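You operate a simulated robot arm through the tools that you are given. There is no shell and no other tool. Be economical: measure what you need, move in short steps, check, and stop when the job is done.

You are at the controls of a simulated robot arm. One attempt, no reset.

Task
Switch the egg cooker off and serve the white egg on the tray.
Fine: off before the lid lifts (lay it on the cork mat); egg in the green egg cup; dial at OFF, lid back on; the other egg stays.
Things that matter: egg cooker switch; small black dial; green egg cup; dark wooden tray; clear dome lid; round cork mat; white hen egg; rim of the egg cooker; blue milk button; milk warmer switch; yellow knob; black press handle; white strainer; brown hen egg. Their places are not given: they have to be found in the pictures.

The check looks at the end state, three seconds after you hand in, the way a careful person would. Anything else that was tipped, shoved, dropped, spilled or broken makes it a failure. Lids that push on must go on centred and level and be pressed home; caps that screw on are set level and turned clockwise until they are tight.

Robot
A 6-joint arm with a two-finger parallel gripper, fixed in place. Base frame: the origin is at the foot of the arm, x ahead of it, y to its left, z up; the work surface is at about z = 0. Readings come in m, degrees, newtons and seconds.
With the tool pointing down near the work surface it reaches from about 0.14 to 0.58 m from the base axis. Its first joint turns from -66.0 to 66.0 degrees. Payload 2.1 kg.
Tool frame: the origin (TCP) lies between the finger pads and is the grasp point; the fingertips stand 0.03 m ahead of it; z points along the fingers, y is the line along which they close. The gripper opens to 0.094 m. The fingers are 0.028 m wide and 0.01 m thick; the gripper's body (0.05 by 0.096 m) begins 0.055 m behind the TCP.
Orientation is told as [roll, pitch, yaw] about the base's x, y, z axes, in that order, counted from this pose: with the fingers straight down and closing along the base's y, the tool's x points along the base's -x, its y along +y and its z along -z.

Tools
- The arm moves only by the tool servo_tool. Its argument "increments" is a list of rows, each a list of 6 numbers: the shift along the base's x, y, z in m, then the turn, a rotation vector about the base's x, y, z in degrees. In form: [[dx, dy, dz, ax, ay, az], ...]. A call has 1 to 10 rows; each row is the pose to reach, as a shift and turn from the pose commanded when the call began. "jaw" is the opening in per cent of the stroke, from 0 (shut) to 100 (fully open), set as the call begins (left out, the last holds). Rows are played at 5 a second. More than 0.05 m and 8.6 degrees between two rows, or a gripper value outside its range, and nothing of the call is played. A pose out of reach is approached as far as the arm can. The call stops where the force on the tool passes 90 N (or 10 N more than at its start, if that is more) or the arm is blocked; 0.2 s more then pass. The fingers move at their own pace (about 0.072 m/s each) and stop on an object; they squeeze with about 20 N. The grip force told is the motor's: it shows also when the fingers shut on nothing. Time passes only in rows, and 0.2 s behind the last, so rows that repeat a pose let the fingers close. It gives the time, the measured TCP pose, the force on the tool (base axes), the opening and the grip force at its end, in the units of the frame above (readings bear some noise).
- Cameras (640 x 400 px; columns grow to the right, rows downward): "scene" is fixed at [0.0379, -0.3572, 0.4949]; the picture's right is [0.92, -0.40, 0.00], its down [-0.19, -0.45, -0.87] and it looks along [0.35, 0.80, -0.49] (base axes); focal length 238 px, centre (320, 200). "wrist" rides on the gripper at [-0.037, 0, -0.058] in the tool frame; the picture's right is [0.00, -1.00, 0.00], its down [0.97, 0.00, -0.24] and it looks along [0.24, 0.00, 0.97] (tool axes); focal length 218 px, centre (320, 200).
- grab_frame(camera): a new picture of that camera. The clock stands still meanwhile.
- locate(camera, pixels): for up to 12 pixels [column, row] of the newest picture of that camera ("zoom" is the newest enlarged one), the place [x, y, z] in the base frame of the surface seen there, good to about 0.002 m. The clock stands still meanwhile.
- inspect(camera, box): a new picture of the part [left, top, right, bottom] of that camera's present view, enlarged. The clock stands still meanwhile.
- close_job(): hands the job in; it is judged then, once.

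Keep the steps short. Do not move on a guess: measure, check each grasp and each placing, and mend mistakes. In all there are 80 turns and 46 pictures (those below and enlarged ones count). Leave the gripper open and the arm clear of the work at the hand-in unless told otherwise, and finish with a single line.

The tools are called after "Request:" by a JSON object that holds its "op" and its "data". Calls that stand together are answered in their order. servo_tool: Moves the arm, as the interface text tells. Its arguments: {"type":"object","properties":{"increments":{"type":"array","items":{"type":"array","items":{"type":"number"}}},"jaw":{"type":"number"}},"required":["increments"]} The other tools are called the same way: grab_frame (camera) takes a picture; locate (camera, pixels) gives the place of the surface under pixels of a picture; inspect (camera, box) takes an enlarged picture of a part of a camera's view; close_job () hands the job in.

At the start:

```text
t: 0.0
tcp_pos: [0.2827, 0.0518, 0.3273]
orientation: [0.1, -0.1, -0.1]
wrist_force: [0.0, 0.3, 0.1]
finger_gap: 0.0939
grasp_force: 0.0
```

scene: 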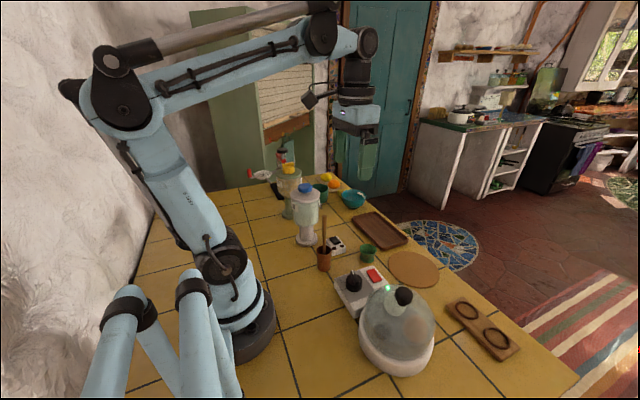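
wrist: 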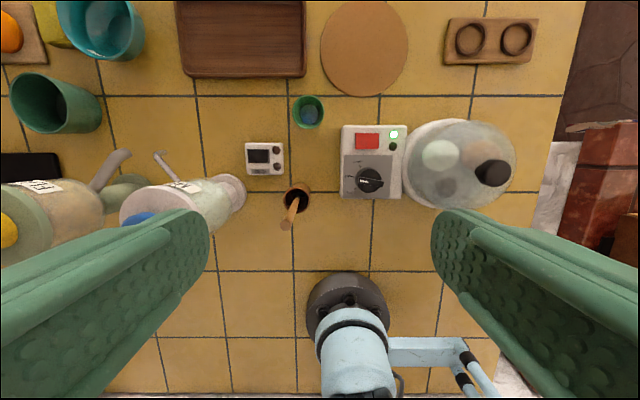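

The cooker is at about (375,160)-(460,165) in the wrist view, with a green lamp lit. I'll enlarge that area in both cameras.

Request:
{"op": "inspect", "data": {"camera": "wrist", "box": [330, 110, 530, 220]}}

Request:
{"op": "inspect", "data": {"camera": "scene", "box": [310, 230, 530, 390]}}

```text
3.20 times, centred on (430, 165) of wrist
```

zoom: 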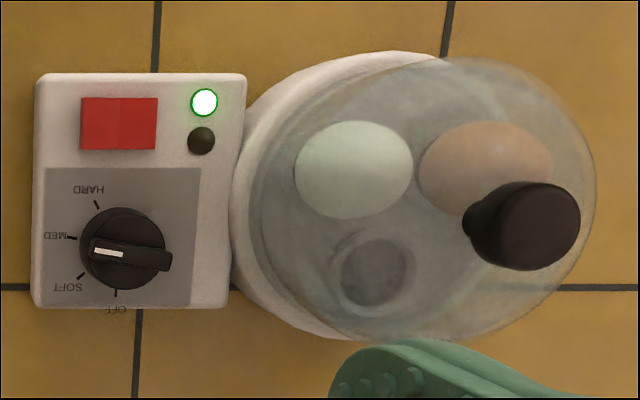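

```text
2.50 times, centred on (420, 310) of scene
```

zoom: 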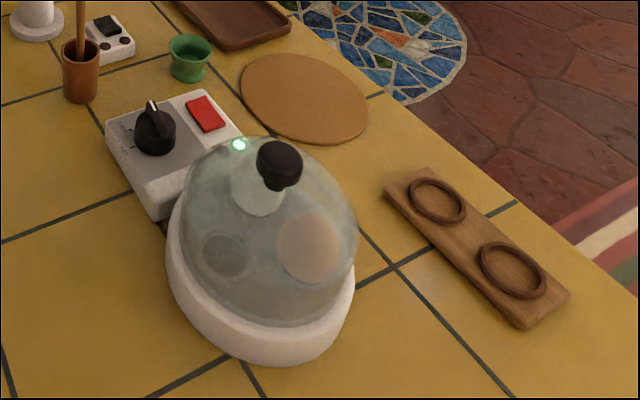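

The dial points at MED; OFF lies towards the base. Next I locate the dial, marks, rocker, knob, cup, mat and tray.

Request:
{"op": "locate", "data": {"camera": "wrist", "pixels": [[368.1, 182.2], [359.7, 180.3], [382, 184], [366, 194], [352.5, 176.5], [360, 166.5], [355.6, 188.4], [360, 141], [374, 141], [497, 173], [441, 155.6], [386, 195]]}}

Request:
{"op": "locate", "data": {"camera": "scene", "pixels": [[404, 292], [402, 300], [432, 318], [385, 355], [368, 247], [368, 254], [413, 268], [380, 228], [353, 277], [375, 275], [430, 355], [392, 310]]}}

Request:
{"op": "locate", "data": {"camera": "wrist", "pixels": [[308, 112], [296, 112], [322, 112], [308, 97], [365, 48], [322, 48], [408, 48], [190, 68], [295, 68], [240, 10], [240, 40], [308, 127]]}}

```text
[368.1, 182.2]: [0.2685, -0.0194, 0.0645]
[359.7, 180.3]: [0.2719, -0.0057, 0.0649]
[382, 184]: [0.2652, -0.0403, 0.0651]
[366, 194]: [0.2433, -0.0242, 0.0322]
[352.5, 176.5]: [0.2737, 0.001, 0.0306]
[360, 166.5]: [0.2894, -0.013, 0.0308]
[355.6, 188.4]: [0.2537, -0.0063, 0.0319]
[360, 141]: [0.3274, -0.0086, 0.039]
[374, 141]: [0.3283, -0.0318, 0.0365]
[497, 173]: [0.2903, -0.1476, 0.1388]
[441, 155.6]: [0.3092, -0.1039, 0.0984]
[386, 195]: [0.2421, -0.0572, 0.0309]
```

```text
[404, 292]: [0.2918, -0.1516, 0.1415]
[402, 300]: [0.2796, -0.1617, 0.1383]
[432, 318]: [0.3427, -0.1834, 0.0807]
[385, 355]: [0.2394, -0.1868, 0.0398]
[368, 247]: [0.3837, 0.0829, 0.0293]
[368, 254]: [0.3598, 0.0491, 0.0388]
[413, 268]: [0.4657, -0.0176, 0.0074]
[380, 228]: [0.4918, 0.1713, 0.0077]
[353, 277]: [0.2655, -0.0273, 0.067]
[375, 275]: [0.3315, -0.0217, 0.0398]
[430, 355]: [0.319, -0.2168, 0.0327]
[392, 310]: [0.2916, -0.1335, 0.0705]
```

```text
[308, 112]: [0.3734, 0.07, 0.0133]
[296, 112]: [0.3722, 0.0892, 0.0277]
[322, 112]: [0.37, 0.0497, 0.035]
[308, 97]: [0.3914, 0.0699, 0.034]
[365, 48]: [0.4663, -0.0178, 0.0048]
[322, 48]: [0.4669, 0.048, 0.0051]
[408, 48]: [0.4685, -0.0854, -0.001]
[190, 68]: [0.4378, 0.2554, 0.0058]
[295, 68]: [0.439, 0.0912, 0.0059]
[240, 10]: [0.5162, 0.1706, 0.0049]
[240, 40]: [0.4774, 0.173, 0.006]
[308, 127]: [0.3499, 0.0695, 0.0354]
```

Next, a close look at the dial's shape for the grasp.

Request:
{"op": "inspect", "data": {"camera": "scene", "box": [335, 255, 395, 295]}}

```text
10.00 times, centred on (365, 275) of scene
```

zoom: 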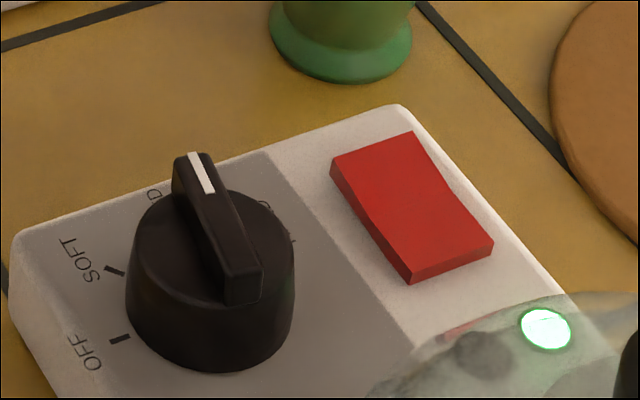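

Request:
{"op": "locate", "data": {"camera": "zoom", "pixels": [[160, 220], [180, 280], [270, 230], [215, 290], [200, 170], [245, 268], [205, 340], [345, 165], [400, 150], [400, 270], [480, 245], [410, 205]]}}

```text
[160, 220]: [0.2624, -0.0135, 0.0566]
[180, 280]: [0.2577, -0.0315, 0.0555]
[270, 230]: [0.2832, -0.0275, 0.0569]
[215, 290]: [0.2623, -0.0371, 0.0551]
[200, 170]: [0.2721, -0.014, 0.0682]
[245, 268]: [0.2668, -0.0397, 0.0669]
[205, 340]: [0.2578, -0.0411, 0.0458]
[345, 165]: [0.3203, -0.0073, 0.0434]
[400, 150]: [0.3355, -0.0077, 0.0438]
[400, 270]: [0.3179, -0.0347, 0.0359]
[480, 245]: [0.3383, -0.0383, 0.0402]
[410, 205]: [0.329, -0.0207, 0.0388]
```

The dial's ridge runs from z 0.056 to 0.067 and is centred at (0.269,-0.0235). It has to turn about +107° to reach OFF. I'll yaw the tool −101° up high and move over it.

Request:
{"op": "servo_tool", "data": {"increments": [[-0.002, -0.01, 0, 0, 0, -8.4], [-0.004, -0.02, 0, 0, 0, -16.8], [-0.006, -0.03, 0, 0, 0, -25.2], [-0.008, -0.04, 0, 0, 0, -33.6], [-0.01, -0.05, 0, 0, 0, -42], [-0.012, -0.06, 0, 0, 0, -50.4], [-0.0137, -0.07, 0, 0, 0, -58.8], [-0.0137, -0.0753, 0, 0, 0, -67.2], [-0.0137, -0.0753, 0, 0, 0, -75.6], [-0.0137, -0.0753, 0, 0, 0, -84]], "jaw": 40}}

Request:
{"op": "servo_tool", "data": {"increments": [[0, 0, -0.03, 0, 0, -8.5], [0, 0, -0.06, 0, 0, -17], [0, 0, -0.1, 0, 0, -17], [0, 0, -0.14, 0, 0, -17], [0, 0, -0.18, 0, 0, -17], [0, 0, -0.19, 0, 0, -17], [0, 0, -0.19, 0, 0, -17]]}}

Request:
{"op": "grab_frame", "data": {"camera": "wrist"}}

```text
t: 2.2
tcp_pos: [0.2688, -0.0247, 0.3282]
orientation: [0.1, -0.2, -84.2]
wrist_force: [-0.2, -0.1, -0.1]
finger_gap: 0.0376
grasp_force: 0.1
```

```text
t: 3.8
tcp_pos: [0.271, -0.022, 0.1374]
orientation: [0.1, 0.0, -101.0]
wrist_force: [-0.1, 0.1, -0.5]
finger_gap: 0.0373
grasp_force: 0.1
```

```text
40 pictures are left
```

wrist: 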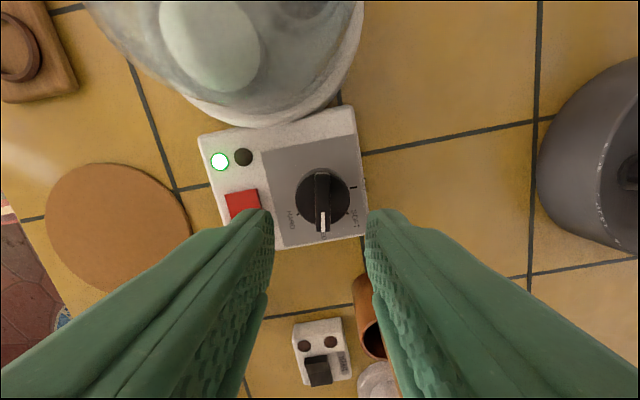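

The ridge sits centred between the fingers (column 322) and is aligned with them. Now I descend and close.

Request:
{"op": "servo_tool", "data": {"increments": [[-0.001, -0.001, -0.025, 0, 0, 0], [-0.0015, -0.0015, -0.0485, 0, 0, 0], [-0.0015, -0.0015, -0.0485, 0, 0, 0]]}}

Request:
{"op": "servo_tool", "data": {"increments": [[0, 0, 0, 0, 0, 0], [0, 0, 0, 0, 0, 0], [0, 0, 0, 0, 0, 0], [0, 0, 0, 0, 0, 0]], "jaw": 0}}

```text
t: 4.6
tcp_pos: [0.2671, -0.0245, 0.0878]
orientation: [0.1, -0.1, -100.9]
wrist_force: [-1.2, -0.2, -0.3]
finger_gap: 0.0378
grasp_force: 0.0
```

```text
t: 5.6
tcp_pos: [0.2673, -0.0256, 0.0879]
orientation: [0.4, 0.0, -101.0]
wrist_force: [15.2, -3.1, -16.1]
finger_gap: 0.0097
grasp_force: 43.4
```

I have the ridge at 9.7 mm. Next I turn +85°, and then the rest.

Request:
{"op": "servo_tool", "data": {"increments": [[0.0015, 0.0008, 0, 0, 0, 8.5], [0.0015, 0.001, 0, 0, 0, 17], [0.0015, 0.001, 0, 0, 0, 25.5], [0.0015, 0.001, 0, 0, 0, 34], [0.0015, 0.001, 0, 0, 0, 42.5], [0.0015, 0.001, 0, 0, 0, 51], [0.0015, 0.001, 0, 0, 0, 59.5], [0.0015, 0.001, 0, 0, 0, 68], [0.0015, 0.001, 0, 0, 0, 76.5], [0.0015, 0.001, 0, 0, 0, 85]]}}

Request:
{"op": "inspect", "data": {"camera": "scene", "box": [335, 255, 395, 295]}}

```text
t: 7.8
tcp_pos: [0.2686, -0.0246, 0.0893]
orientation: [-0.2, 0.1, -15.8]
wrist_force: [-22.0, -12.7, 5.9]
finger_gap: 0.0094
grasp_force: 43.0
```

```text
10.00 times, centred on (365, 275) of scene
```

zoom: 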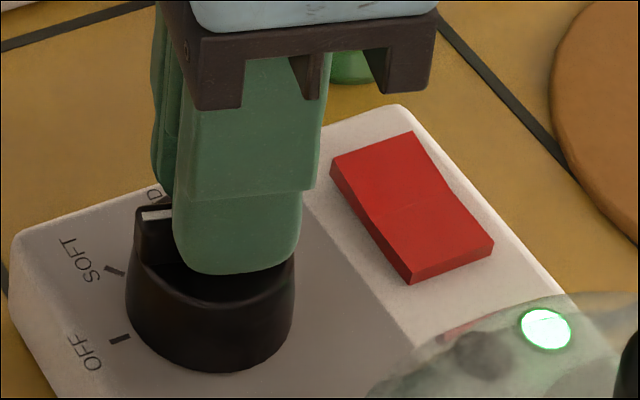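

The dial follows. I turn the remaining ~21°.

Request:
{"op": "servo_tool", "data": {"increments": [[-0.001, -0.0005, 0, 0, 0, 7], [-0.001, -0.0005, 0, 0, 0, 14], [-0.001, -0.0005, 0, 0, 0, 21], [-0.001, -0.0005, 0, 0, 0, 21]]}}

Request:
{"op": "inspect", "data": {"camera": "scene", "box": [335, 255, 395, 295]}}

```text
t: 8.8
tcp_pos: [0.2685, -0.0241, 0.0887]
orientation: [0.0, -0.2, 5.0]
wrist_force: [-4.6, -6.0, 27.1]
finger_gap: 0.0108
grasp_force: 44.5
```

```text
10.00 times, centred on (365, 275) of scene
```

zoom: 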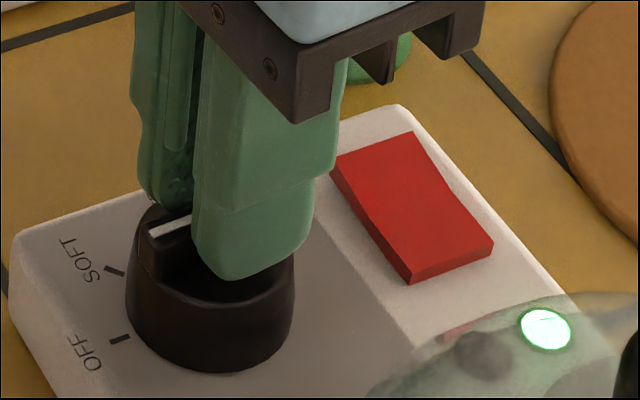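

The jaw widened a little, so it may have slipped. I'll open, lift and check from above.

Request:
{"op": "servo_tool", "data": {"increments": [[0, 0, 0, 0, 0, 0], [0, 0, 0, 0, 0, 0], [0, 0, 0.05, 0, 0, 0], [0, 0, 0.06, 0, 0, 0]], "jaw": 40}}

Request:
{"op": "inspect", "data": {"camera": "wrist", "box": [240, 100, 440, 225]}}

```text
t: 9.8
tcp_pos: [0.2704, -0.0244, 0.1495]
orientation: [0.2, -0.1, 5.0]
wrist_force: [-0.7, -0.8, 0.2]
finger_gap: 0.0376
grasp_force: 0.1
```

```text
3.20 times, centred on (340, 162) of wrist
```

zoom: 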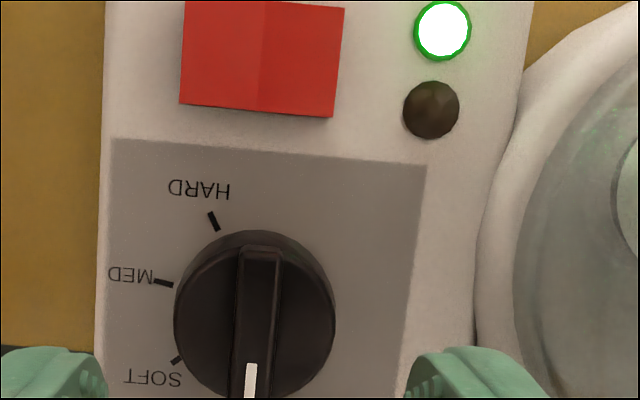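

Request:
{"op": "locate", "data": {"camera": "zoom", "pixels": [[262, 255], [250, 390], [243, 300], [278, 300], [213, 221], [164, 282], [178, 359], [190, 95], [325, 105], [200, 20], [335, 25]]}}

Request:
{"op": "inspect", "data": {"camera": "scene", "box": [335, 255, 395, 295]}}

```text
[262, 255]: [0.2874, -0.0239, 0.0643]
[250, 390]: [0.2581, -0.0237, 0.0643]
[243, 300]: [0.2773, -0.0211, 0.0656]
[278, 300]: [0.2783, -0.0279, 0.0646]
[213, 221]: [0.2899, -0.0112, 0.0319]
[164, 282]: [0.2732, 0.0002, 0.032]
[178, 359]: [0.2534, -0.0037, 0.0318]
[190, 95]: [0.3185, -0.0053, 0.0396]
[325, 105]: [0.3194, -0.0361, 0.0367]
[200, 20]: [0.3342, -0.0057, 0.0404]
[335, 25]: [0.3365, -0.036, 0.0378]
```

```text
10.00 times, centred on (365, 275) of scene
```

zoom: 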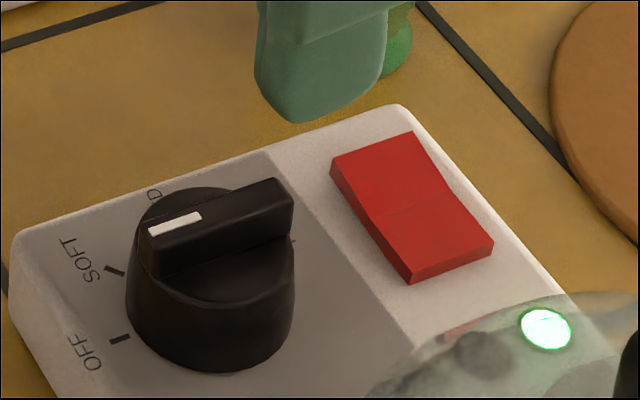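

The dial now points at 180°, which is the OFF mark. The lamp is still lit, so the red rocker must be the mains switch. Its +y half is raised (z≈0.043), so I'll press there with closed fingers.

Request:
{"op": "servo_tool", "data": {"increments": [[0.03, 0.009, 0, 0, 0, -2], [0.0566, 0.0174, 0, 0, 0, -5], [0.0566, 0.0174, -0.04, 0, 0, -5], [0.0566, 0.0174, -0.066, 0, 0, -5], [0.0566, 0.0174, -0.066, 0, 0, -5]], "jaw": 0}}

Request:
{"op": "servo_tool", "data": {"increments": [[0, 0, -0.006, 0, 0, 0], [0, 0, -0.01, 0, 0, 0], [0, 0, -0.013, 0, 0, 0]]}}

Request:
{"op": "inspect", "data": {"camera": "scene", "box": [335, 255, 395, 295]}}

```text
t: 11.0
tcp_pos: [0.3269, -0.0076, 0.085]
orientation: [0.1, 0.0, -0.1]
wrist_force: [0.4, -0.6, -0.4]
finger_gap: 0.0
grasp_force: 19.9
```

```text
t: 11.8
tcp_pos: [0.3261, -0.0071, 0.071]
orientation: [0.2, -0.1, 0.0]
wrist_force: [-0.7, 1.6, 1.8]
finger_gap: 0.0001
grasp_force: 19.8
```

```text
10.00 times, centred on (365, 275) of scene
```

zoom: 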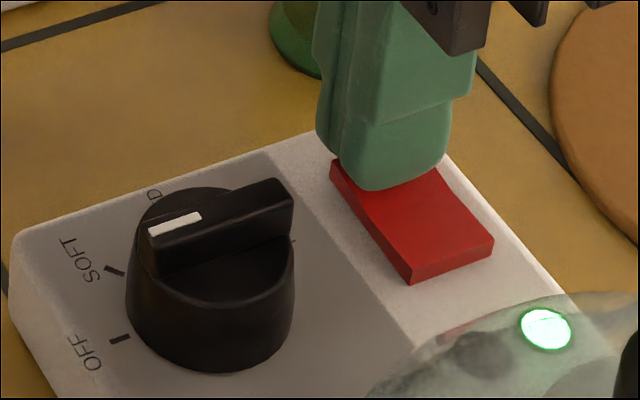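

Contact is just starting at 1.8 N, so I press a little further.

Request:
{"op": "servo_tool", "data": {"increments": [[0, 0, -0.003, 0, 0, 0], [0, 0, -0.006, 0, 0, 0], [0, 0, -0.008, 0, 0, 0]]}}

Request:
{"op": "inspect", "data": {"camera": "scene", "box": [335, 255, 395, 295]}}

```text
t: 12.3
tcp_pos: [0.3278, -0.0077, 0.0679]
orientation: [0.1, 0.2, 0.0]
wrist_force: [-3.0, 2.2, 33.8]
finger_gap: 0.0
grasp_force: 20.0
stopped in row 2: the force on the tool passed its limit (the readings are from after the stop); the commanded pose is now the measured one
```

```text
10.00 times, centred on (365, 275) of scene
```

zoom: 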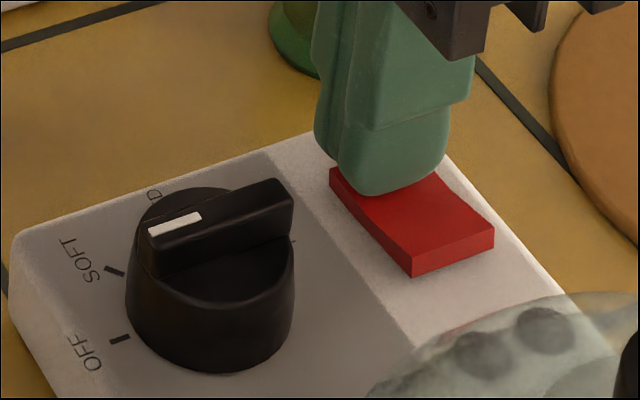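

The lamp is dark and the rocker has flipped. Now I lift off and go above the green cup at about (0.371,0.070) to look.

Request:
{"op": "servo_tool", "data": {"increments": [[0, 0, 0.05, 0, 0, 0], [0, 0, 0.1, 0, 0, 0], [0.02, 0.04, 0.12, 0, 0, 0], [0.043, 0.0777, 0.12, 0, 0, 0], [0.043, 0.0777, 0.12, 0, 0, 0]], "jaw": 85}}

Request:
{"op": "grab_frame", "data": {"camera": "wrist"}}

```text
t: 13.5
tcp_pos: [0.3714, 0.0685, 0.1912]
orientation: [0.1, 0.1, 0.1]
wrist_force: [-0.2, 0.2, 0.7]
finger_gap: 0.0801
grasp_force: 0.2
```

```text
33 pictures are left
```

wrist: 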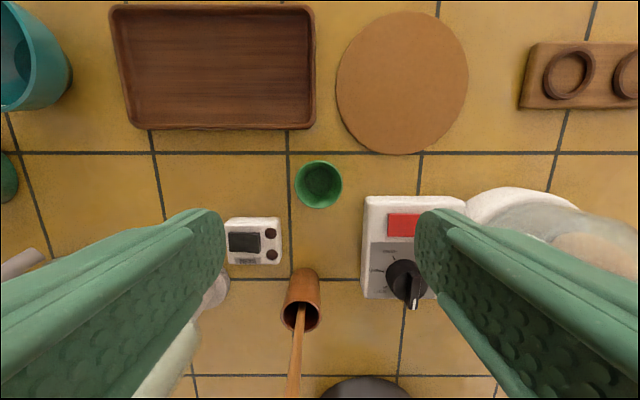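

Request:
{"op": "locate", "data": {"camera": "wrist", "pixels": [[297, 184], [341, 184], [318, 163], [318, 205], [318, 184], [215, 126], [215, 116], [215, 65], [312, 65], [302, 300], [296, 385], [255, 240]]}}

```text
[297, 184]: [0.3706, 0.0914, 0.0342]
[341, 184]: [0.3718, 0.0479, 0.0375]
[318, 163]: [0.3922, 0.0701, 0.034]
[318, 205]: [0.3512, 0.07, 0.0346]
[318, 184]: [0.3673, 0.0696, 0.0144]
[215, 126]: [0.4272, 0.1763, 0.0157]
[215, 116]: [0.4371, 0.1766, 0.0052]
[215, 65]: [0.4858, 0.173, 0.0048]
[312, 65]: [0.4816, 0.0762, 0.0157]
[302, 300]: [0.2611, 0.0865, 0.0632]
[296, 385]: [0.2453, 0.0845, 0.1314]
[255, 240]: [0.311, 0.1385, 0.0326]
```

Cup centre is (0.3715,0.0697), rim 44 mm wide, z≈0.036. I descend around it and close.

Request:
{"op": "servo_tool", "data": {"increments": [[0, 0.0012, -0.04, 0, 0, 0], [0, 0.0012, -0.08, 0, 0, 0], [0, 0.0012, -0.12, 0, 0, 0], [0, 0.0012, -0.152, 0, 0, 0], [0, 0.0012, -0.152, 0, 0, 0]], "jaw": 68}}

Request:
{"op": "servo_tool", "data": {"increments": [[0, 0, 0, 0, 0, 0], [0, 0, 0, 0, 0, 0], [0, 0, 0, 0, 0, 0]], "jaw": 0}}

Request:
{"op": "servo_tool", "data": {"increments": [[0, 0, 0.03, 0, 0, 0], [0, 0, 0.07, 0, 0, 0], [0, 0, 0.08, 0, 0, 0]]}}

Request:
{"op": "inspect", "data": {"camera": "scene", "box": [320, 180, 440, 260]}}

```text
t: 14.7
tcp_pos: [0.3676, 0.0725, 0.0362]
orientation: [0.1, 0.0, 0.0]
wrist_force: [0.0, -0.5, -0.3]
finger_gap: 0.064
grasp_force: 0.0
```

```text
t: 15.5
tcp_pos: [0.3684, 0.0719, 0.0359]
orientation: [0.2, 0.1, 0.0]
wrist_force: [-0.1, 0.2, -0.4]
finger_gap: 0.0508
grasp_force: 19.6
```

```text
t: 16.3
tcp_pos: [0.3684, 0.0713, 0.1155]
orientation: [0.1, 0.1, 0.0]
wrist_force: [0.3, 0.2, -0.2]
finger_gap: 0.0508
grasp_force: 20.5
```

```text
5.00 times, centred on (380, 220) of scene
```

zoom: 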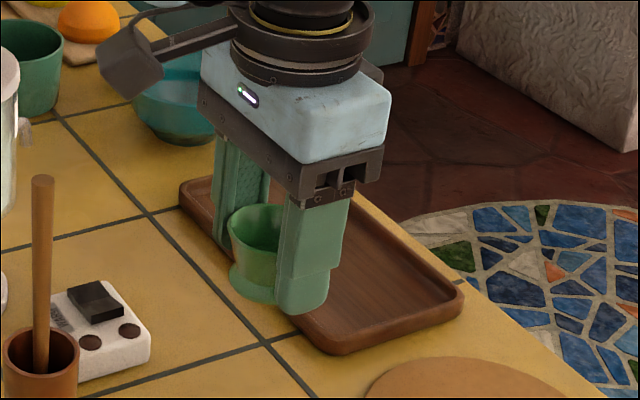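

The cup is held firmly by its foot. I carry it over the tray and lower it.

Request:
{"op": "servo_tool", "data": {"increments": [[0.0266, 0.0234, 0, 0, 0, 0], [0.0533, 0.0468, 0, 0, 0, 0], [0.08, 0.0703, 0, 0, 0, 0], [0.1066, 0.0937, 0, 0, 0, 0], [0.1066, 0.0937, -0.04, 0, 0, 0], [0.1066, 0.0937, -0.068, 0, 0, 0], [0.1066, 0.0937, -0.07, 0, 0, 0]]}}

Request:
{"op": "servo_tool", "data": {"increments": [[0, 0, -0.002, 0, 0, 0], [0, 0, -0.004, 0, 0, 0], [0, 0, -0.0045, 0, 0, 0]]}}

Request:
{"op": "inspect", "data": {"camera": "scene", "box": [320, 170, 440, 250]}}

```text
t: 17.9
tcp_pos: [0.4762, 0.1649, 0.0445]
orientation: [0.1, 0.1, 0.1]
wrist_force: [0.1, 0.5, -1.0]
finger_gap: 0.0508
grasp_force: 19.6
```

```text
t: 18.7
tcp_pos: [0.4759, 0.1646, 0.0391]
orientation: [0.1, 0.2, 0.0]
wrist_force: [-2.7, -3.3, 16.0]
finger_gap: 0.0508
grasp_force: 19.8
```

```text
5.00 times, centred on (380, 210) of scene
```

zoom: 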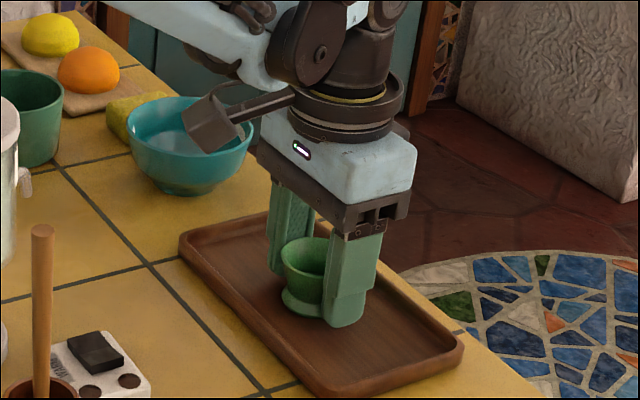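

The cup is seated on the tray with 16 N of contact force. I release, rise, and travel above the lid.

Request:
{"op": "servo_tool", "data": {"increments": [[0, 0, 0.002, 0, 0, 0], [0, 0, 0.002, 0, 0, 0], [0, 0, 0.045, 0, 0, 0], [0, 0, 0.09, 0, 0, 0], [0, 0, 0.135, 0, 0, 0], [0, 0, 0.18, 0, 0, 0], [-0.015, -0.03, 0.21, 0, 0, 0]], "jaw": 75}}

Request:
{"op": "servo_tool", "data": {"increments": [[-0.025, -0.04, 0.01, 0, 0, 0], [-0.05, -0.08, 0.01, 0, 0, 0], [-0.075, -0.12, 0.01, 0, 0, 0], [-0.1, -0.16, 0.01, 0, 0, 0], [-0.125, -0.2, 0.01, 0, 0, 0], [-0.15, -0.24, 0.01, 0, 0, 0], [-0.185, -0.275, 0.01, 0, 0, 0], [-0.185, -0.275, 0.01, 0, 0, 0]]}}

Request:
{"op": "grab_frame", "data": {"camera": "wrist"}}

Request:
{"op": "grab_frame", "data": {"camera": "scene"}}

```text
t: 20.3
tcp_pos: [0.4599, 0.1376, 0.2522]
orientation: [0.1, 0.1, 0.0]
wrist_force: [0.6, -0.1, -0.7]
finger_gap: 0.0707
grasp_force: 0.1
```

```text
t: 22.1
tcp_pos: [0.2726, -0.1429, 0.2645]
orientation: [0.1, 0.1, 0.1]
wrist_force: [-0.5, -0.4, 0.3]
finger_gap: 0.0705
grasp_force: 0.2
```

```text
30 pictures are left
```

wrist: 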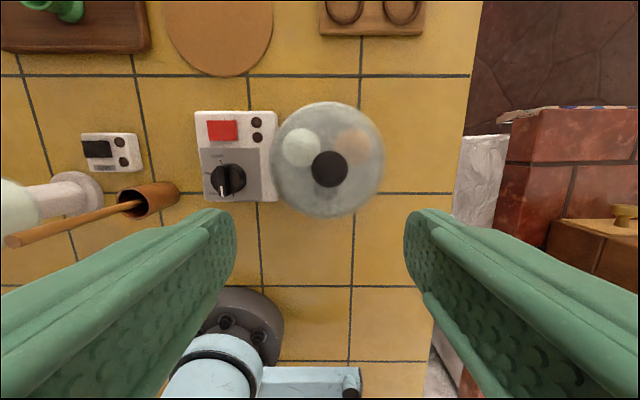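

```text
29 pictures are left
```

scene: 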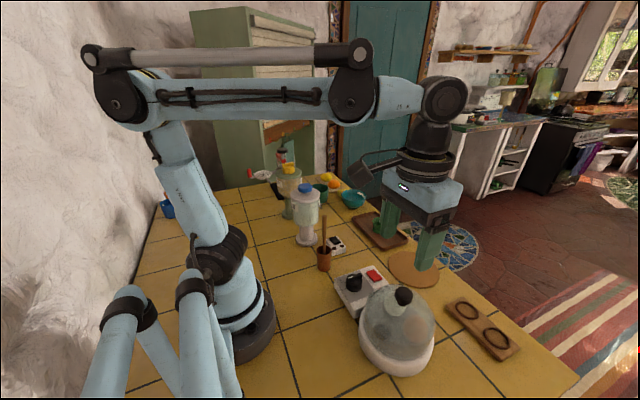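

Request:
{"op": "locate", "data": {"camera": "wrist", "pixels": [[330, 169], [313, 169], [346, 169], [330, 152], [330, 185], [300, 148], [354, 147], [272, 160], [383, 165], [328, 215], [328, 104], [290, 190]]}}

Request:
{"op": "inspect", "data": {"camera": "scene", "box": [345, 275, 450, 385]}}

```text
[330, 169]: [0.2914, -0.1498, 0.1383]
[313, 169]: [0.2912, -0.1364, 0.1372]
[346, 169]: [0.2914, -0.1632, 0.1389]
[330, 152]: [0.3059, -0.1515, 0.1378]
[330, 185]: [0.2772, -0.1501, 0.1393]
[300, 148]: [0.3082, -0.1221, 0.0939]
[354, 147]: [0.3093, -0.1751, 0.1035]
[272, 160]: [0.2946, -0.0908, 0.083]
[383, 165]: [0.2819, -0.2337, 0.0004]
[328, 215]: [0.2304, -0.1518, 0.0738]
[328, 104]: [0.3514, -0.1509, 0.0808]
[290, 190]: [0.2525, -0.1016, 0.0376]
```

```text
3.64 times, centred on (398, 330) of scene
```

zoom: 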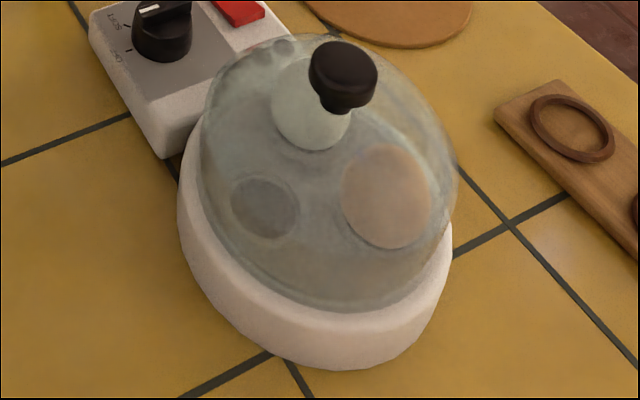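

Request:
{"op": "locate", "data": {"camera": "zoom", "pixels": [[343, 65], [343, 85], [343, 97], [343, 107], [347, 122], [310, 125], [345, 210], [265, 205], [300, 320], [320, 290]]}}

```text
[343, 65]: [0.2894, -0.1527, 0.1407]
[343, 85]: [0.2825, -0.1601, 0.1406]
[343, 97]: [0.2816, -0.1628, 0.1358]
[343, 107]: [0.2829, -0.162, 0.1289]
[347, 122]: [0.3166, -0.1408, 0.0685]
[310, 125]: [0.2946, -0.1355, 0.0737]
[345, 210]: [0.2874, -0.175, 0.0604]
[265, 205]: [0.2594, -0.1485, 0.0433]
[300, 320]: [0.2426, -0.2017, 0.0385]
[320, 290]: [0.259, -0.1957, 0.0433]
```

The knob is centred at (0.2914,-0.150), with the cap at z 0.127–0.141. I go down in stages and grip it.

Request:
{"op": "servo_tool", "data": {"increments": [[0.0188, -0.0071, -0.03, 0, 0, 0], [0.0188, -0.0071, -0.07, 0, 0, 0], [0.0188, -0.0071, -0.095, 0, 0, 0], [0.0188, -0.0071, -0.095, 0, 0, 0]], "jaw": 60}}

```text
t: 23.1
tcp_pos: [0.2906, -0.1506, 0.1656]
orientation: [0.1, 0.1, 0.0]
wrist_force: [-0.5, -0.3, -0.5]
finger_gap: 0.0565
grasp_force: 0.0
```

Request:
{"op": "servo_tool", "data": {"increments": [[0.0008, 0.0003, -0.005, 0, 0, 0], [0.0008, 0.0003, -0.011, 0, 0, 0], [0.0008, 0.0003, -0.011, 0, 0, 0]]}}

Request:
{"op": "servo_tool", "data": {"increments": [[0, 0, 0, 0, 0, 0], [0, 0, 0, 0, 0, 0], [0, 0, 0, 0, 0, 0]], "jaw": 0}}

Request:
{"op": "inspect", "data": {"camera": "scene", "box": [345, 255, 450, 365]}}

```text
t: 23.9
tcp_pos: [0.2927, -0.1479, 0.1561]
orientation: [0.2, 0.1, 0.0]
wrist_force: [0.4, 0.1, 0.4]
finger_gap: 0.0562
grasp_force: 0.0
```

```text
t: 24.7
tcp_pos: [0.2936, -0.1464, 0.1565]
orientation: [0.2, 0.1, 0.0]
wrist_force: [-0.1, -0.3, 1.2]
finger_gap: 0.031
grasp_force: 20.2
```

```text
3.64 times, centred on (398, 310) of scene
```

zoom: 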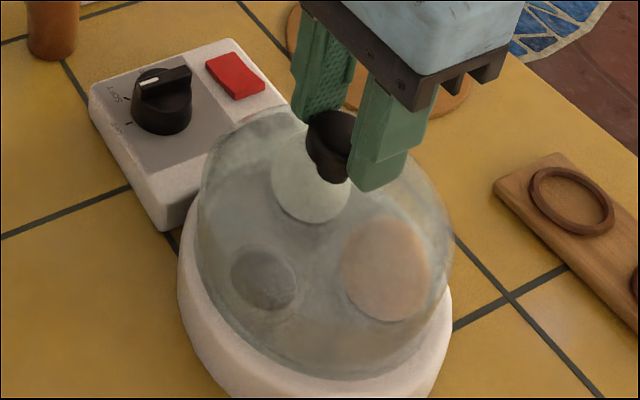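

The knob is gripped at 31 mm. I lift the lid straight up.

Request:
{"op": "servo_tool", "data": {"increments": [[0, 0, 0.005, 0, 0, 0], [0, 0, 0.015, 0, 0, 0], [0, 0, 0.03, 0, 0, 0], [0, 0, 0.06, 0, 0, 0], [0, 0, 0.1, 0, 0, 0], [0, 0, 0.1, 0, 0, 0]]}}

Request:
{"op": "inspect", "data": {"camera": "scene", "box": [310, 200, 470, 380]}}

```text
t: 26.1
tcp_pos: [0.2949, -0.1478, 0.2575]
orientation: [0.1, 0.0, 0.0]
wrist_force: [0.7, 0.1, -1.5]
finger_gap: 0.031
grasp_force: 19.8
```

```text
2.22 times, centred on (390, 290) of scene
```

zoom: 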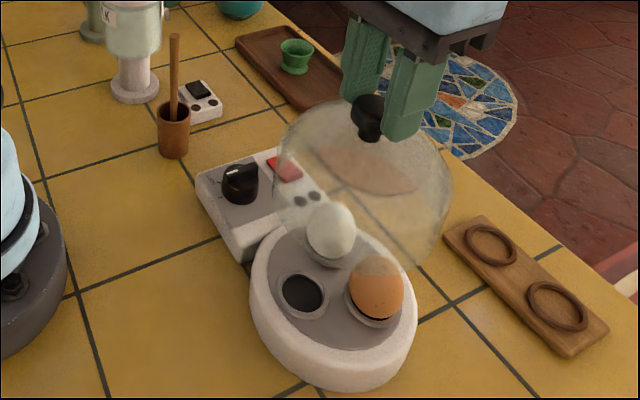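

The lid is up and level, and both eggs are still in place. I carry it over the mat centre (0.466,-0.018).

Request:
{"op": "servo_tool", "data": {"increments": [[0.0345, 0.026, 0, 0, 0, 0], [0.069, 0.052, 0, 0, 0, 0], [0.1035, 0.078, 0, 0, 0, 0], [0.138, 0.104, 0, 0, 0, 0], [0.173, 0.131, 0, 0, 0, 0], [0.173, 0.131, -0.04, 0, 0, 0], [0.173, 0.131, -0.08, 0, 0, 0], [0.173, 0.131, -0.12, 0, 0, 0], [0.173, 0.131, -0.12, 0, 0, 0]]}}

Request:
{"op": "grab_frame", "data": {"camera": "scene"}}

```text
t: 28.1
tcp_pos: [0.4714, -0.0138, 0.1356]
orientation: [0.1, 0.1, 0.0]
wrist_force: [-0.6, -0.7, -0.8]
finger_gap: 0.031
grasp_force: 19.6
```

```text
25 pictures are left
```

scene: 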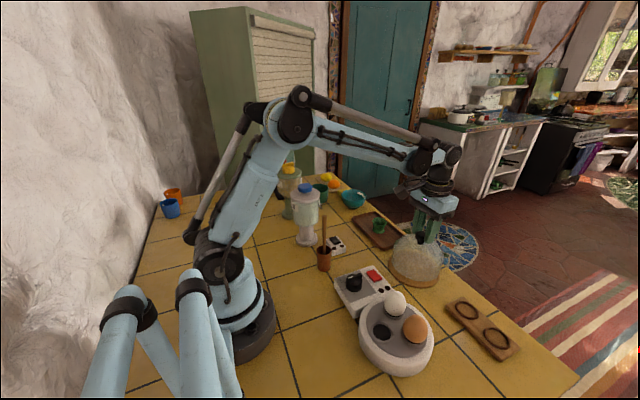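

It's near the mat. I correct by (-4,-3) mm and lower to contact.

Request:
{"op": "servo_tool", "data": {"increments": [[-0.004, -0.003, -0.004, 0, 0, 0], [-0.004, -0.003, -0.008, 0, 0, 0], [-0.004, -0.003, -0.011, 0, 0, 0], [-0.004, -0.003, -0.011, 0, 0, 0]]}}

Request:
{"op": "inspect", "data": {"camera": "scene", "box": [370, 200, 460, 300]}}

```text
t: 29.1
tcp_pos: [0.4658, -0.0176, 0.1256]
orientation: [0.1, 0.0, 0.1]
wrist_force: [0.4, -0.3, -0.6]
finger_gap: 0.0305
grasp_force: 19.8
```

```text
4.00 times, centred on (415, 250) of scene
```

zoom: 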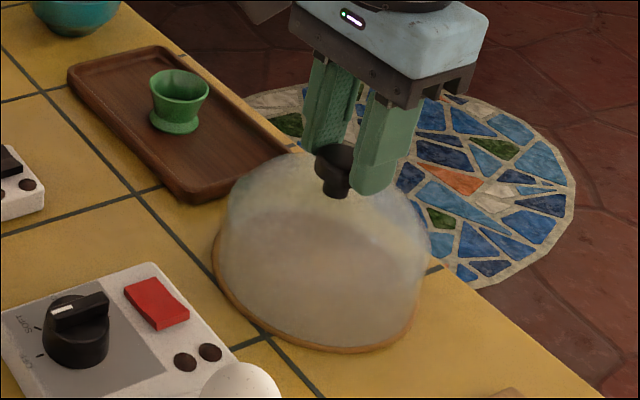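

Request:
{"op": "servo_tool", "data": {"increments": [[0, 0, -0.002, 0, 0, 0], [0, 0, -0.004, 0, 0, 0], [0, 0, -0.004, 0, 0, 0]]}}

```text
t: 29.9
tcp_pos: [0.4655, -0.0171, 0.121]
orientation: [0.1, 0.1, 0.0]
wrist_force: [-1.6, -1.2, 16.8]
finger_gap: 0.0314
grasp_force: 20.2
```

The lid is down on the mat (17 N). I release and rise.

Request:
{"op": "servo_tool", "data": {"increments": [[0, 0, 0.002, 0, 0, 0], [0, 0, 0.002, 0, 0, 0], [0, 0, 0.002, 0, 0, 0], [0, 0, 0.04, 0, 0, 0], [0, 0, 0.08, 0, 0, 0], [0, 0, 0.12, 0, 0, 0]], "jaw": 65}}

Request:
{"op": "servo_tool", "data": {"increments": [[-0.035, -0.025, 0, 0, 0, 0], [-0.07, -0.05, 0, 0, 0, 0], [-0.105, -0.075, 0, 0, 0, 0], [-0.14, -0.1, 0, 0, 0, 0], [-0.17, -0.115, 0, 0, 0, 0], [-0.17, -0.115, 0, 0, 0, 0]]}}

Request:
{"op": "grab_frame", "data": {"camera": "wrist"}}

Request:
{"op": "inspect", "data": {"camera": "scene", "box": [345, 240, 450, 385]}}

```text
t: 31.3
tcp_pos: [0.4665, -0.0189, 0.2404]
orientation: [0.1, 0.1, 0.0]
wrist_force: [-0.2, -0.6, 0.8]
finger_gap: 0.0609
grasp_force: 0.1
```

```text
t: 32.7
tcp_pos: [0.2938, -0.1312, 0.2407]
orientation: [0.1, 0.1, 0.1]
wrist_force: [-0.7, 0.1, -0.1]
finger_gap: 0.0612
grasp_force: 0.1
```

```text
23 pictures are left
```

wrist: 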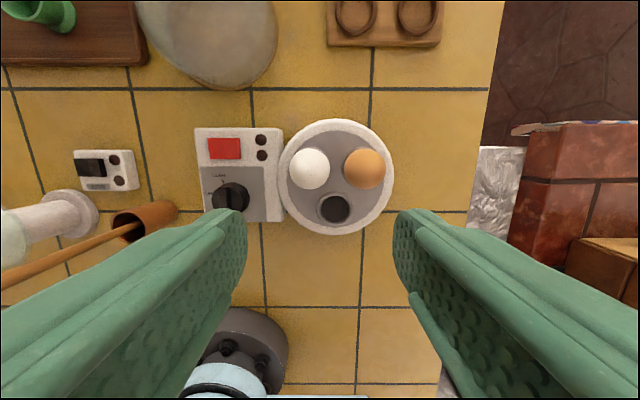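

```text
2.76 times, centred on (398, 312) of scene
```

zoom: 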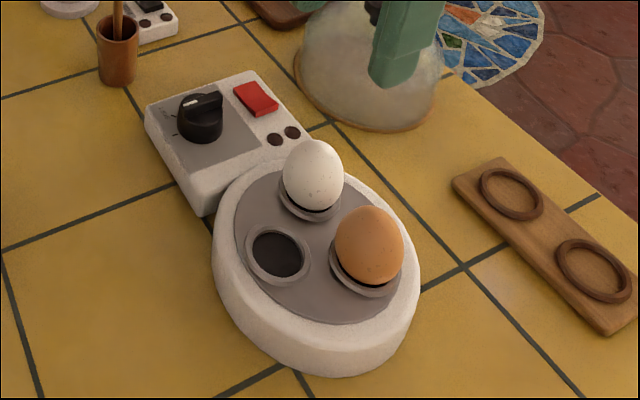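

Request:
{"op": "locate", "data": {"camera": "wrist", "pixels": [[310, 169], [291, 169], [328, 169], [310, 151], [310, 187], [365, 169], [345, 169], [337, 169], [281, 178], [391, 178], [336, 120], [336, 232]]}}

Request:
{"op": "locate", "data": {"camera": "zoom", "pixels": [[305, 150], [290, 180], [335, 180], [310, 200], [310, 212], [370, 215], [325, 235], [220, 230], [270, 175]]}}

```text
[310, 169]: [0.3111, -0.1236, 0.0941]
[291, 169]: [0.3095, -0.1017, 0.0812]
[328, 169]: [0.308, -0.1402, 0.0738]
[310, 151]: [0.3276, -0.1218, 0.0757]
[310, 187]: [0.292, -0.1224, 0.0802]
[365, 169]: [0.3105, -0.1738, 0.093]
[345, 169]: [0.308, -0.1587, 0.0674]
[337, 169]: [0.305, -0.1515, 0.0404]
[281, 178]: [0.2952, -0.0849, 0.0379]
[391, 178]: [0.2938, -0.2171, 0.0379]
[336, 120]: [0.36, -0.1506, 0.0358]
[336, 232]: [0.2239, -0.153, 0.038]
```

```text
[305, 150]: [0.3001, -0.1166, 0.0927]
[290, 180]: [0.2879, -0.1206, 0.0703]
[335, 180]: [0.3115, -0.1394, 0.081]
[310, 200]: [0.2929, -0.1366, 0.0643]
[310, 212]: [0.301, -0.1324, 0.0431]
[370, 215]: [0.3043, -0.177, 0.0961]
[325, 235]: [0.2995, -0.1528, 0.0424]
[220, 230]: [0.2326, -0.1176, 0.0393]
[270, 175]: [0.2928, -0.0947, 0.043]
```

The white egg is at (0.309,-0.1225), radius ≈0.021, top z 0.095. The brown one is only 10 mm away along y, so I'll close along x with yaw −90°.

Request:
{"op": "servo_tool", "data": {"increments": [[0.004, 0.002, 0, 0, 0, -8.5], [0.008, 0.004, 0, 0, 0, -17], [0.012, 0.006, 0, 0, 0, -25.5], [0.0152, 0.0087, 0, 0, 0, -34], [0.0152, 0.0087, 0, 0, 0, -42.5], [0.0152, 0.0087, 0, 0, 0, -51], [0.0152, 0.0087, 0, 0, 0, -59.5], [0.0152, 0.0087, 0, 0, 0, -68], [0.0152, 0.0087, 0, 0, 0, -76.5], [0.0152, 0.0087, 0, 0, 0, -85]]}}

Request:
{"op": "servo_tool", "data": {"increments": [[0, 0, -0.04, 0, 0, -5], [0, 0, -0.08, 0, 0, -5], [0, 0, -0.115, 0, 0, -5], [0, 0, -0.115, 0, 0, -5]]}}

Request:
{"op": "grab_frame", "data": {"camera": "wrist"}}

```text
t: 34.9
tcp_pos: [0.31, -0.1248, 0.2397]
orientation: [0.1, 0.1, -85.2]
wrist_force: [0.0, 0.1, 0.6]
finger_gap: 0.0611
grasp_force: 0.0
```

```text
t: 35.9
tcp_pos: [0.3102, -0.1235, 0.1243]
orientation: [0.1, 0.0, -90.0]
wrist_force: [-0.1, 0.2, -1.2]
finger_gap: 0.0609
grasp_force: 0.1
```

```text
21 pictures are left
```

wrist: 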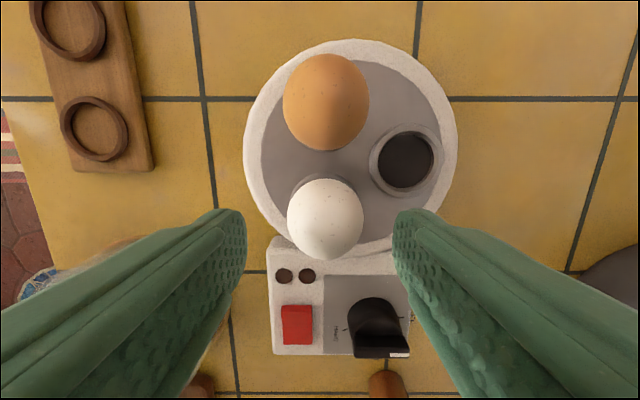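

The egg is between the fingers, about 6 px off centre. I shift −2 mm in x, descend and close.

Request:
{"op": "servo_tool", "data": {"increments": [[-0.002, 0.0005, -0.025, 0, 0, 0], [-0.002, 0.0005, -0.0485, 0, 0, 0], [-0.002, 0.0005, -0.0485, 0, 0, 0]]}}

Request:
{"op": "servo_tool", "data": {"increments": [[0, 0, 0, 0, 0, 0], [0, 0, 0, 0, 0, 0], [0, 0, 0, 0, 0, 0]], "jaw": 0}}

Request:
{"op": "inspect", "data": {"camera": "scene", "box": [345, 260, 450, 365]}}

```text
t: 36.7
tcp_pos: [0.3086, -0.1233, 0.0769]
orientation: [0.1, 0.2, -90.0]
wrist_force: [0.0, 0.7, -0.1]
finger_gap: 0.0607
grasp_force: 0.1
```

```text
t: 37.5
tcp_pos: [0.3081, -0.1233, 0.0774]
orientation: [0.2, 0.2, -89.9]
wrist_force: [0.5, 0.4, 0.1]
finger_gap: 0.0426
grasp_force: 20.0
```

```text
3.81 times, centred on (398, 312) of scene
```

zoom: 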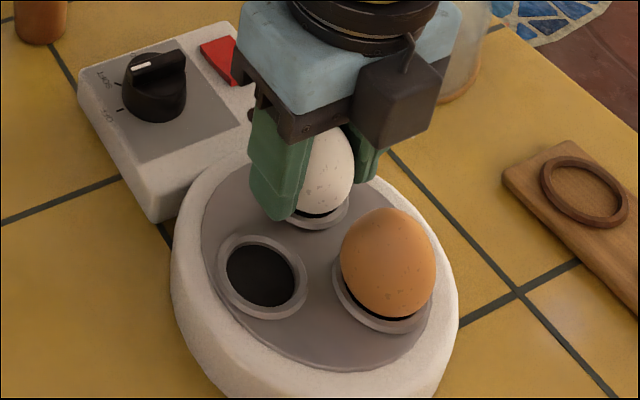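

The white egg is held (42.6 mm). I lift it straight up.

Request:
{"op": "servo_tool", "data": {"increments": [[0, 0, 0.01, 0, 0, 0], [0, 0, 0.03, 0, 0, 0], [0, 0, 0.07, 0, 0, 0], [0, 0, 0.11, 0, 0, 0], [0, 0, 0.15, 0, 0, 0], [0, 0, 0.15, 0, 0, 0]]}}

Request:
{"op": "servo_tool", "data": {"increments": [[0.019, 0.032, 0, 0, 0, 0], [0.037, 0.064, 0, 0, 0, 0], [0.056, 0.096, 0, 0, 0, 0], [0.074, 0.128, 0, 0, 0, 0], [0.093, 0.16, 0, 0, 0, 0], [0.112, 0.192, 0, 0, 0, 0], [0.13, 0.224, 0, 0, 0, 0], [0.149, 0.256, 0, 0, 0, 0], [0.1675, 0.2878, 0, 0, 0, 0], [0.1675, 0.2878, 0, 0, 0, 0]]}}

Request:
{"op": "grab_frame", "data": {"camera": "wrist"}}

Request:
{"op": "inspect", "data": {"camera": "scene", "box": [320, 150, 440, 260]}}

```text
t: 38.9
tcp_pos: [0.3076, -0.1227, 0.2269]
orientation: [0.2, 0.2, -90.0]
wrist_force: [-0.2, 0.6, -0.7]
finger_gap: 0.0426
grasp_force: 19.9
```

```text
t: 41.1
tcp_pos: [0.4734, 0.1622, 0.2262]
orientation: [0.1, 0.1, -89.9]
wrist_force: [0.3, -0.5, -0.4]
finger_gap: 0.0428
grasp_force: 19.7
```

```text
19 pictures are left
```

wrist: 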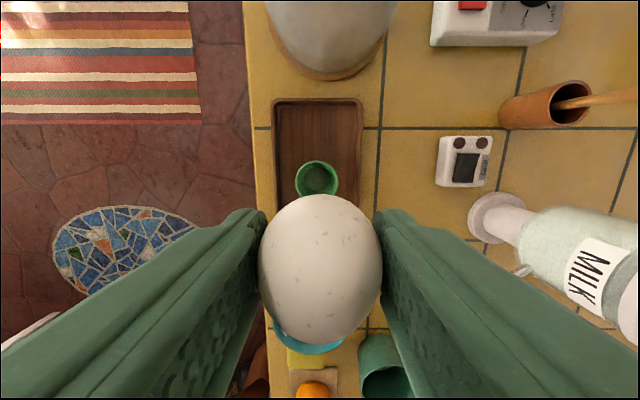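

```text
3.64 times, centred on (380, 205) of scene
```

zoom: 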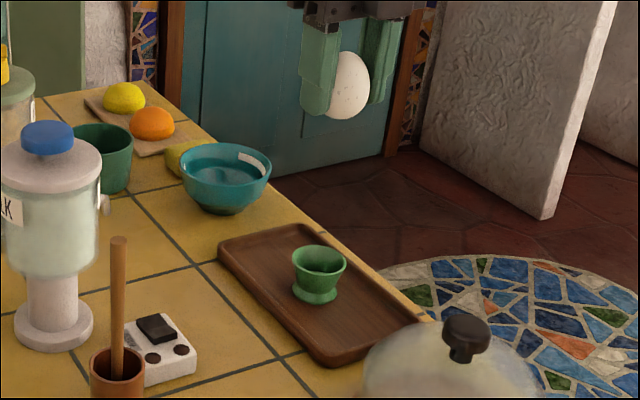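

Request:
{"op": "locate", "data": {"camera": "wrist", "pixels": [[297, 180], [337, 180], [317, 162], [317, 180]]}}

Request:
{"op": "locate", "data": {"camera": "zoom", "pixels": [[294, 262], [344, 262], [319, 247], [319, 278], [319, 262], [350, 55], [350, 115]]}}

```text
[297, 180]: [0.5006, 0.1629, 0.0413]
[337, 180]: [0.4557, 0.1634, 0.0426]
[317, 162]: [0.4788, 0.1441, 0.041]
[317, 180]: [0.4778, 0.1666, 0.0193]
```

```text
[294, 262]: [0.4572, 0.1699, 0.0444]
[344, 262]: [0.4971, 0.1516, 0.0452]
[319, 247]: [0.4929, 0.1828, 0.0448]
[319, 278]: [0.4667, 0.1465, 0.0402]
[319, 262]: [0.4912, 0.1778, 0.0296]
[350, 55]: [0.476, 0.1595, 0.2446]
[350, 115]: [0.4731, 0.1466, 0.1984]
```

Cup centre is (0.478,0.165). With this deep grip the fingertips would hit the cup rim before the egg is seated. I'll set the egg back in its own holder by the same path and regrip higher.

Request:
{"op": "servo_tool", "data": {"increments": [[-0.019, -0.032, 0, 0, 0, 0], [-0.037, -0.064, 0, 0, 0, 0], [-0.056, -0.096, 0, 0, 0, 0], [-0.074, -0.128, 0, 0, 0, 0], [-0.093, -0.16, 0, 0, 0, 0], [-0.112, -0.192, 0, 0, 0, 0], [-0.13, -0.224, 0, 0, 0, 0], [-0.149, -0.256, 0, 0, 0, 0], [-0.1675, -0.2878, 0, 0, 0, 0], [-0.1675, -0.2878, 0, 0, 0, 0]]}}

Request:
{"op": "servo_tool", "data": {"increments": [[0, 0, -0.04, 0, 0, 0], [0, 0, -0.08, 0, 0, 0], [0, 0, -0.12, 0, 0, 0], [0, 0, -0.14, 0, 0, 0], [0, 0, -0.146, 0, 0, 0], [0, 0, -0.149, 0, 0, 0], [0, 0, -0.149, 0, 0, 0]]}}

Request:
{"op": "inspect", "data": {"camera": "scene", "box": [345, 260, 450, 365]}}

```text
t: 43.3
tcp_pos: [0.3076, -0.1239, 0.2262]
orientation: [0.1, 0.1, -90.0]
wrist_force: [0.7, 0.4, -0.7]
finger_gap: 0.0427
grasp_force: 19.9
```

```text
t: 44.9
tcp_pos: [0.3068, -0.1239, 0.0795]
orientation: [0.0, 0.2, -90.0]
wrist_force: [-0.8, -0.8, -0.4]
finger_gap: 0.0426
grasp_force: 20.1
```

```text
3.81 times, centred on (398, 312) of scene
```

zoom: 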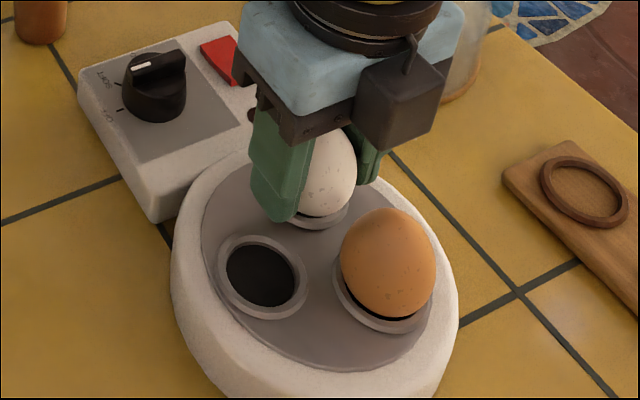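

The egg is back in its holder, about 1–2 mm high. I lower that bit and release.

Request:
{"op": "servo_tool", "data": {"increments": [[0, 0, -0.001, 0, 0, 0], [0, 0, -0.0015, 0, 0, 0]]}}

Request:
{"op": "servo_tool", "data": {"increments": [[0, 0, 0, 0, 0, 0], [0, 0, 0, 0, 0, 0], [0, 0, 0.008, 0, 0, 0], [0, 0, 0.0145, 0, 0, 0], [0, 0, 0.0145, 0, 0, 0], [0, 0, 0.0145, 0, 0, 0]], "jaw": 62}}

Request:
{"op": "servo_tool", "data": {"increments": [[0, 0, 0, 0, 0, 0], [0, 0, 0, 0, 0, 0], [0, 0, 0, 0, 0, 0]], "jaw": 0}}

Request:
{"op": "inspect", "data": {"camera": "scene", "box": [345, 260, 450, 365]}}

```text
t: 45.5
tcp_pos: [0.3067, -0.124, 0.0774]
orientation: [0.1, 0.1, -89.9]
wrist_force: [0.6, -0.6, -0.5]
finger_gap: 0.0425
grasp_force: 20.3
```

```text
t: 46.9
tcp_pos: [0.3072, -0.1229, 0.0908]
orientation: [0.1, 0.0, -89.9]
wrist_force: [-0.3, 0.1, -0.5]
finger_gap: 0.0583
grasp_force: 0.2
```

```text
t: 47.7
tcp_pos: [0.3071, -0.1232, 0.0917]
orientation: [0.1, 0.1, -90.0]
wrist_force: [-0.4, 0.0, 0.5]
finger_gap: 0.0427
grasp_force: 20.3
```

```text
3.81 times, centred on (398, 312) of scene
```

zoom: 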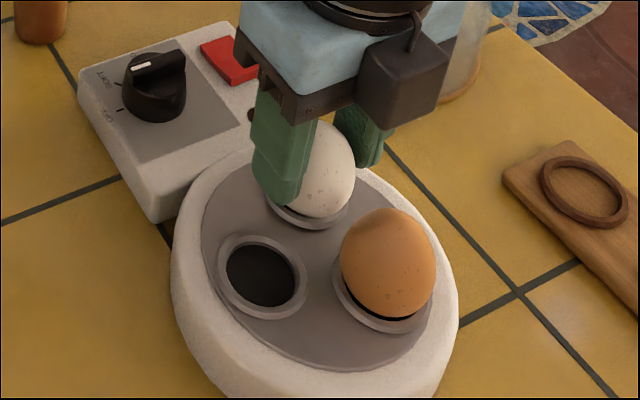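

The egg is gripped with only the fingertips at the equator. I lift and carry it over the cup.

Request:
{"op": "servo_tool", "data": {"increments": [[0, 0, 0.01, 0, 0, 0], [0, 0, 0.03, 0, 0, 0], [0, 0, 0.07, 0, 0, 0], [0, 0, 0.11, 0, 0, 0], [0, 0, 0.14, 0, 0, 0], [0, 0, 0.14, 0, 0, 0]]}}

Request:
{"op": "servo_tool", "data": {"increments": [[0.019, 0.032, 0, 0, 0, 0], [0.038, 0.064, 0, 0, 0, 0], [0.057, 0.096, 0, 0, 0, 0], [0.076, 0.128, 0, 0, 0, 0], [0.095, 0.16, 0, 0, 0, 0], [0.114, 0.192, 0, 0, 0, 0], [0.133, 0.224, 0, 0, 0, 0], [0.152, 0.256, 0, 0, 0, 0], [0.171, 0.288, 0, 0, 0, 0], [0.171, 0.288, 0, 0, 0, 0]]}}

Request:
{"op": "servo_tool", "data": {"increments": [[0, 0, -0.04, 0, 0, 0], [0, 0, -0.08, 0, 0, 0], [0, 0, -0.12, 0, 0, 0], [0, 0, -0.12, 0, 0, 0]]}}

Request:
{"op": "grab_frame", "data": {"camera": "wrist"}}

Request:
{"op": "inspect", "data": {"camera": "scene", "box": [340, 180, 420, 260]}}

```text
t: 49.1
tcp_pos: [0.3066, -0.128, 0.2308]
orientation: [0.1, 0.1, -90.0]
wrist_force: [-0.1, 0.2, -0.8]
finger_gap: 0.0426
grasp_force: 20.4
```

```text
t: 51.3
tcp_pos: [0.4783, 0.1648, 0.232]
orientation: [0.2, 0.1, -89.9]
wrist_force: [0.9, 0.9, -0.8]
finger_gap: 0.0426
grasp_force: 20.1
```

```text
t: 52.3
tcp_pos: [0.4787, 0.1638, 0.1136]
orientation: [0.1, 0.1, -90.0]
wrist_force: [-0.3, 0.9, -0.6]
finger_gap: 0.0426
grasp_force: 19.6
```

```text
15 pictures are left
```

wrist: 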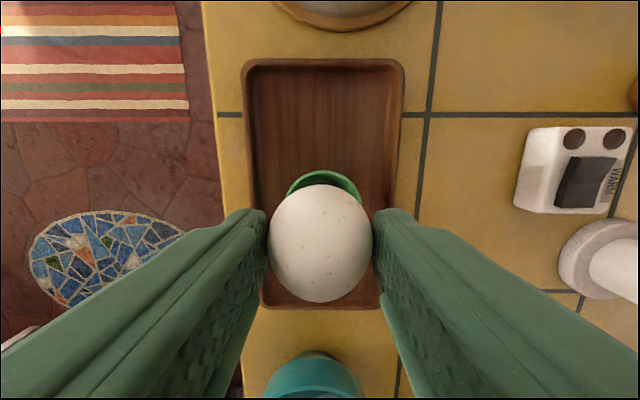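

```text
5.00 times, centred on (380, 220) of scene
```

zoom: 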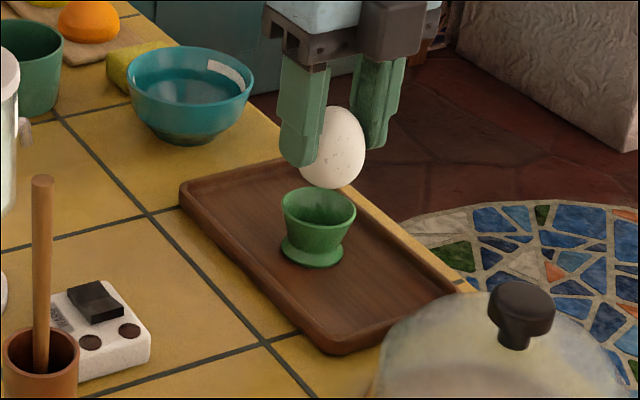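

Request:
{"op": "locate", "data": {"camera": "wrist", "pixels": [[289, 188], [358, 188], [323, 173], [320, 240]]}}

Request:
{"op": "locate", "data": {"camera": "zoom", "pixels": [[284, 206], [354, 206], [320, 226], [332, 147], [306, 160], [362, 150], [330, 185]]}}

```text
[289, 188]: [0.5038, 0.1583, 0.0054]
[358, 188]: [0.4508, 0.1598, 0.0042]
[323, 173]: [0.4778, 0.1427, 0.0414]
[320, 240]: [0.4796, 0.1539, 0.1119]
```

```text
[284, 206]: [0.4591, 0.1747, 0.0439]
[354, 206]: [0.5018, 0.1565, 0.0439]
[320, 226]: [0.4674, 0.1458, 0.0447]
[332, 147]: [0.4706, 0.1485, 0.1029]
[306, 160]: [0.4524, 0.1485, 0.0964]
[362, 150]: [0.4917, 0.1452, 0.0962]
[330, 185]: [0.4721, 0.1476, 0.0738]
```

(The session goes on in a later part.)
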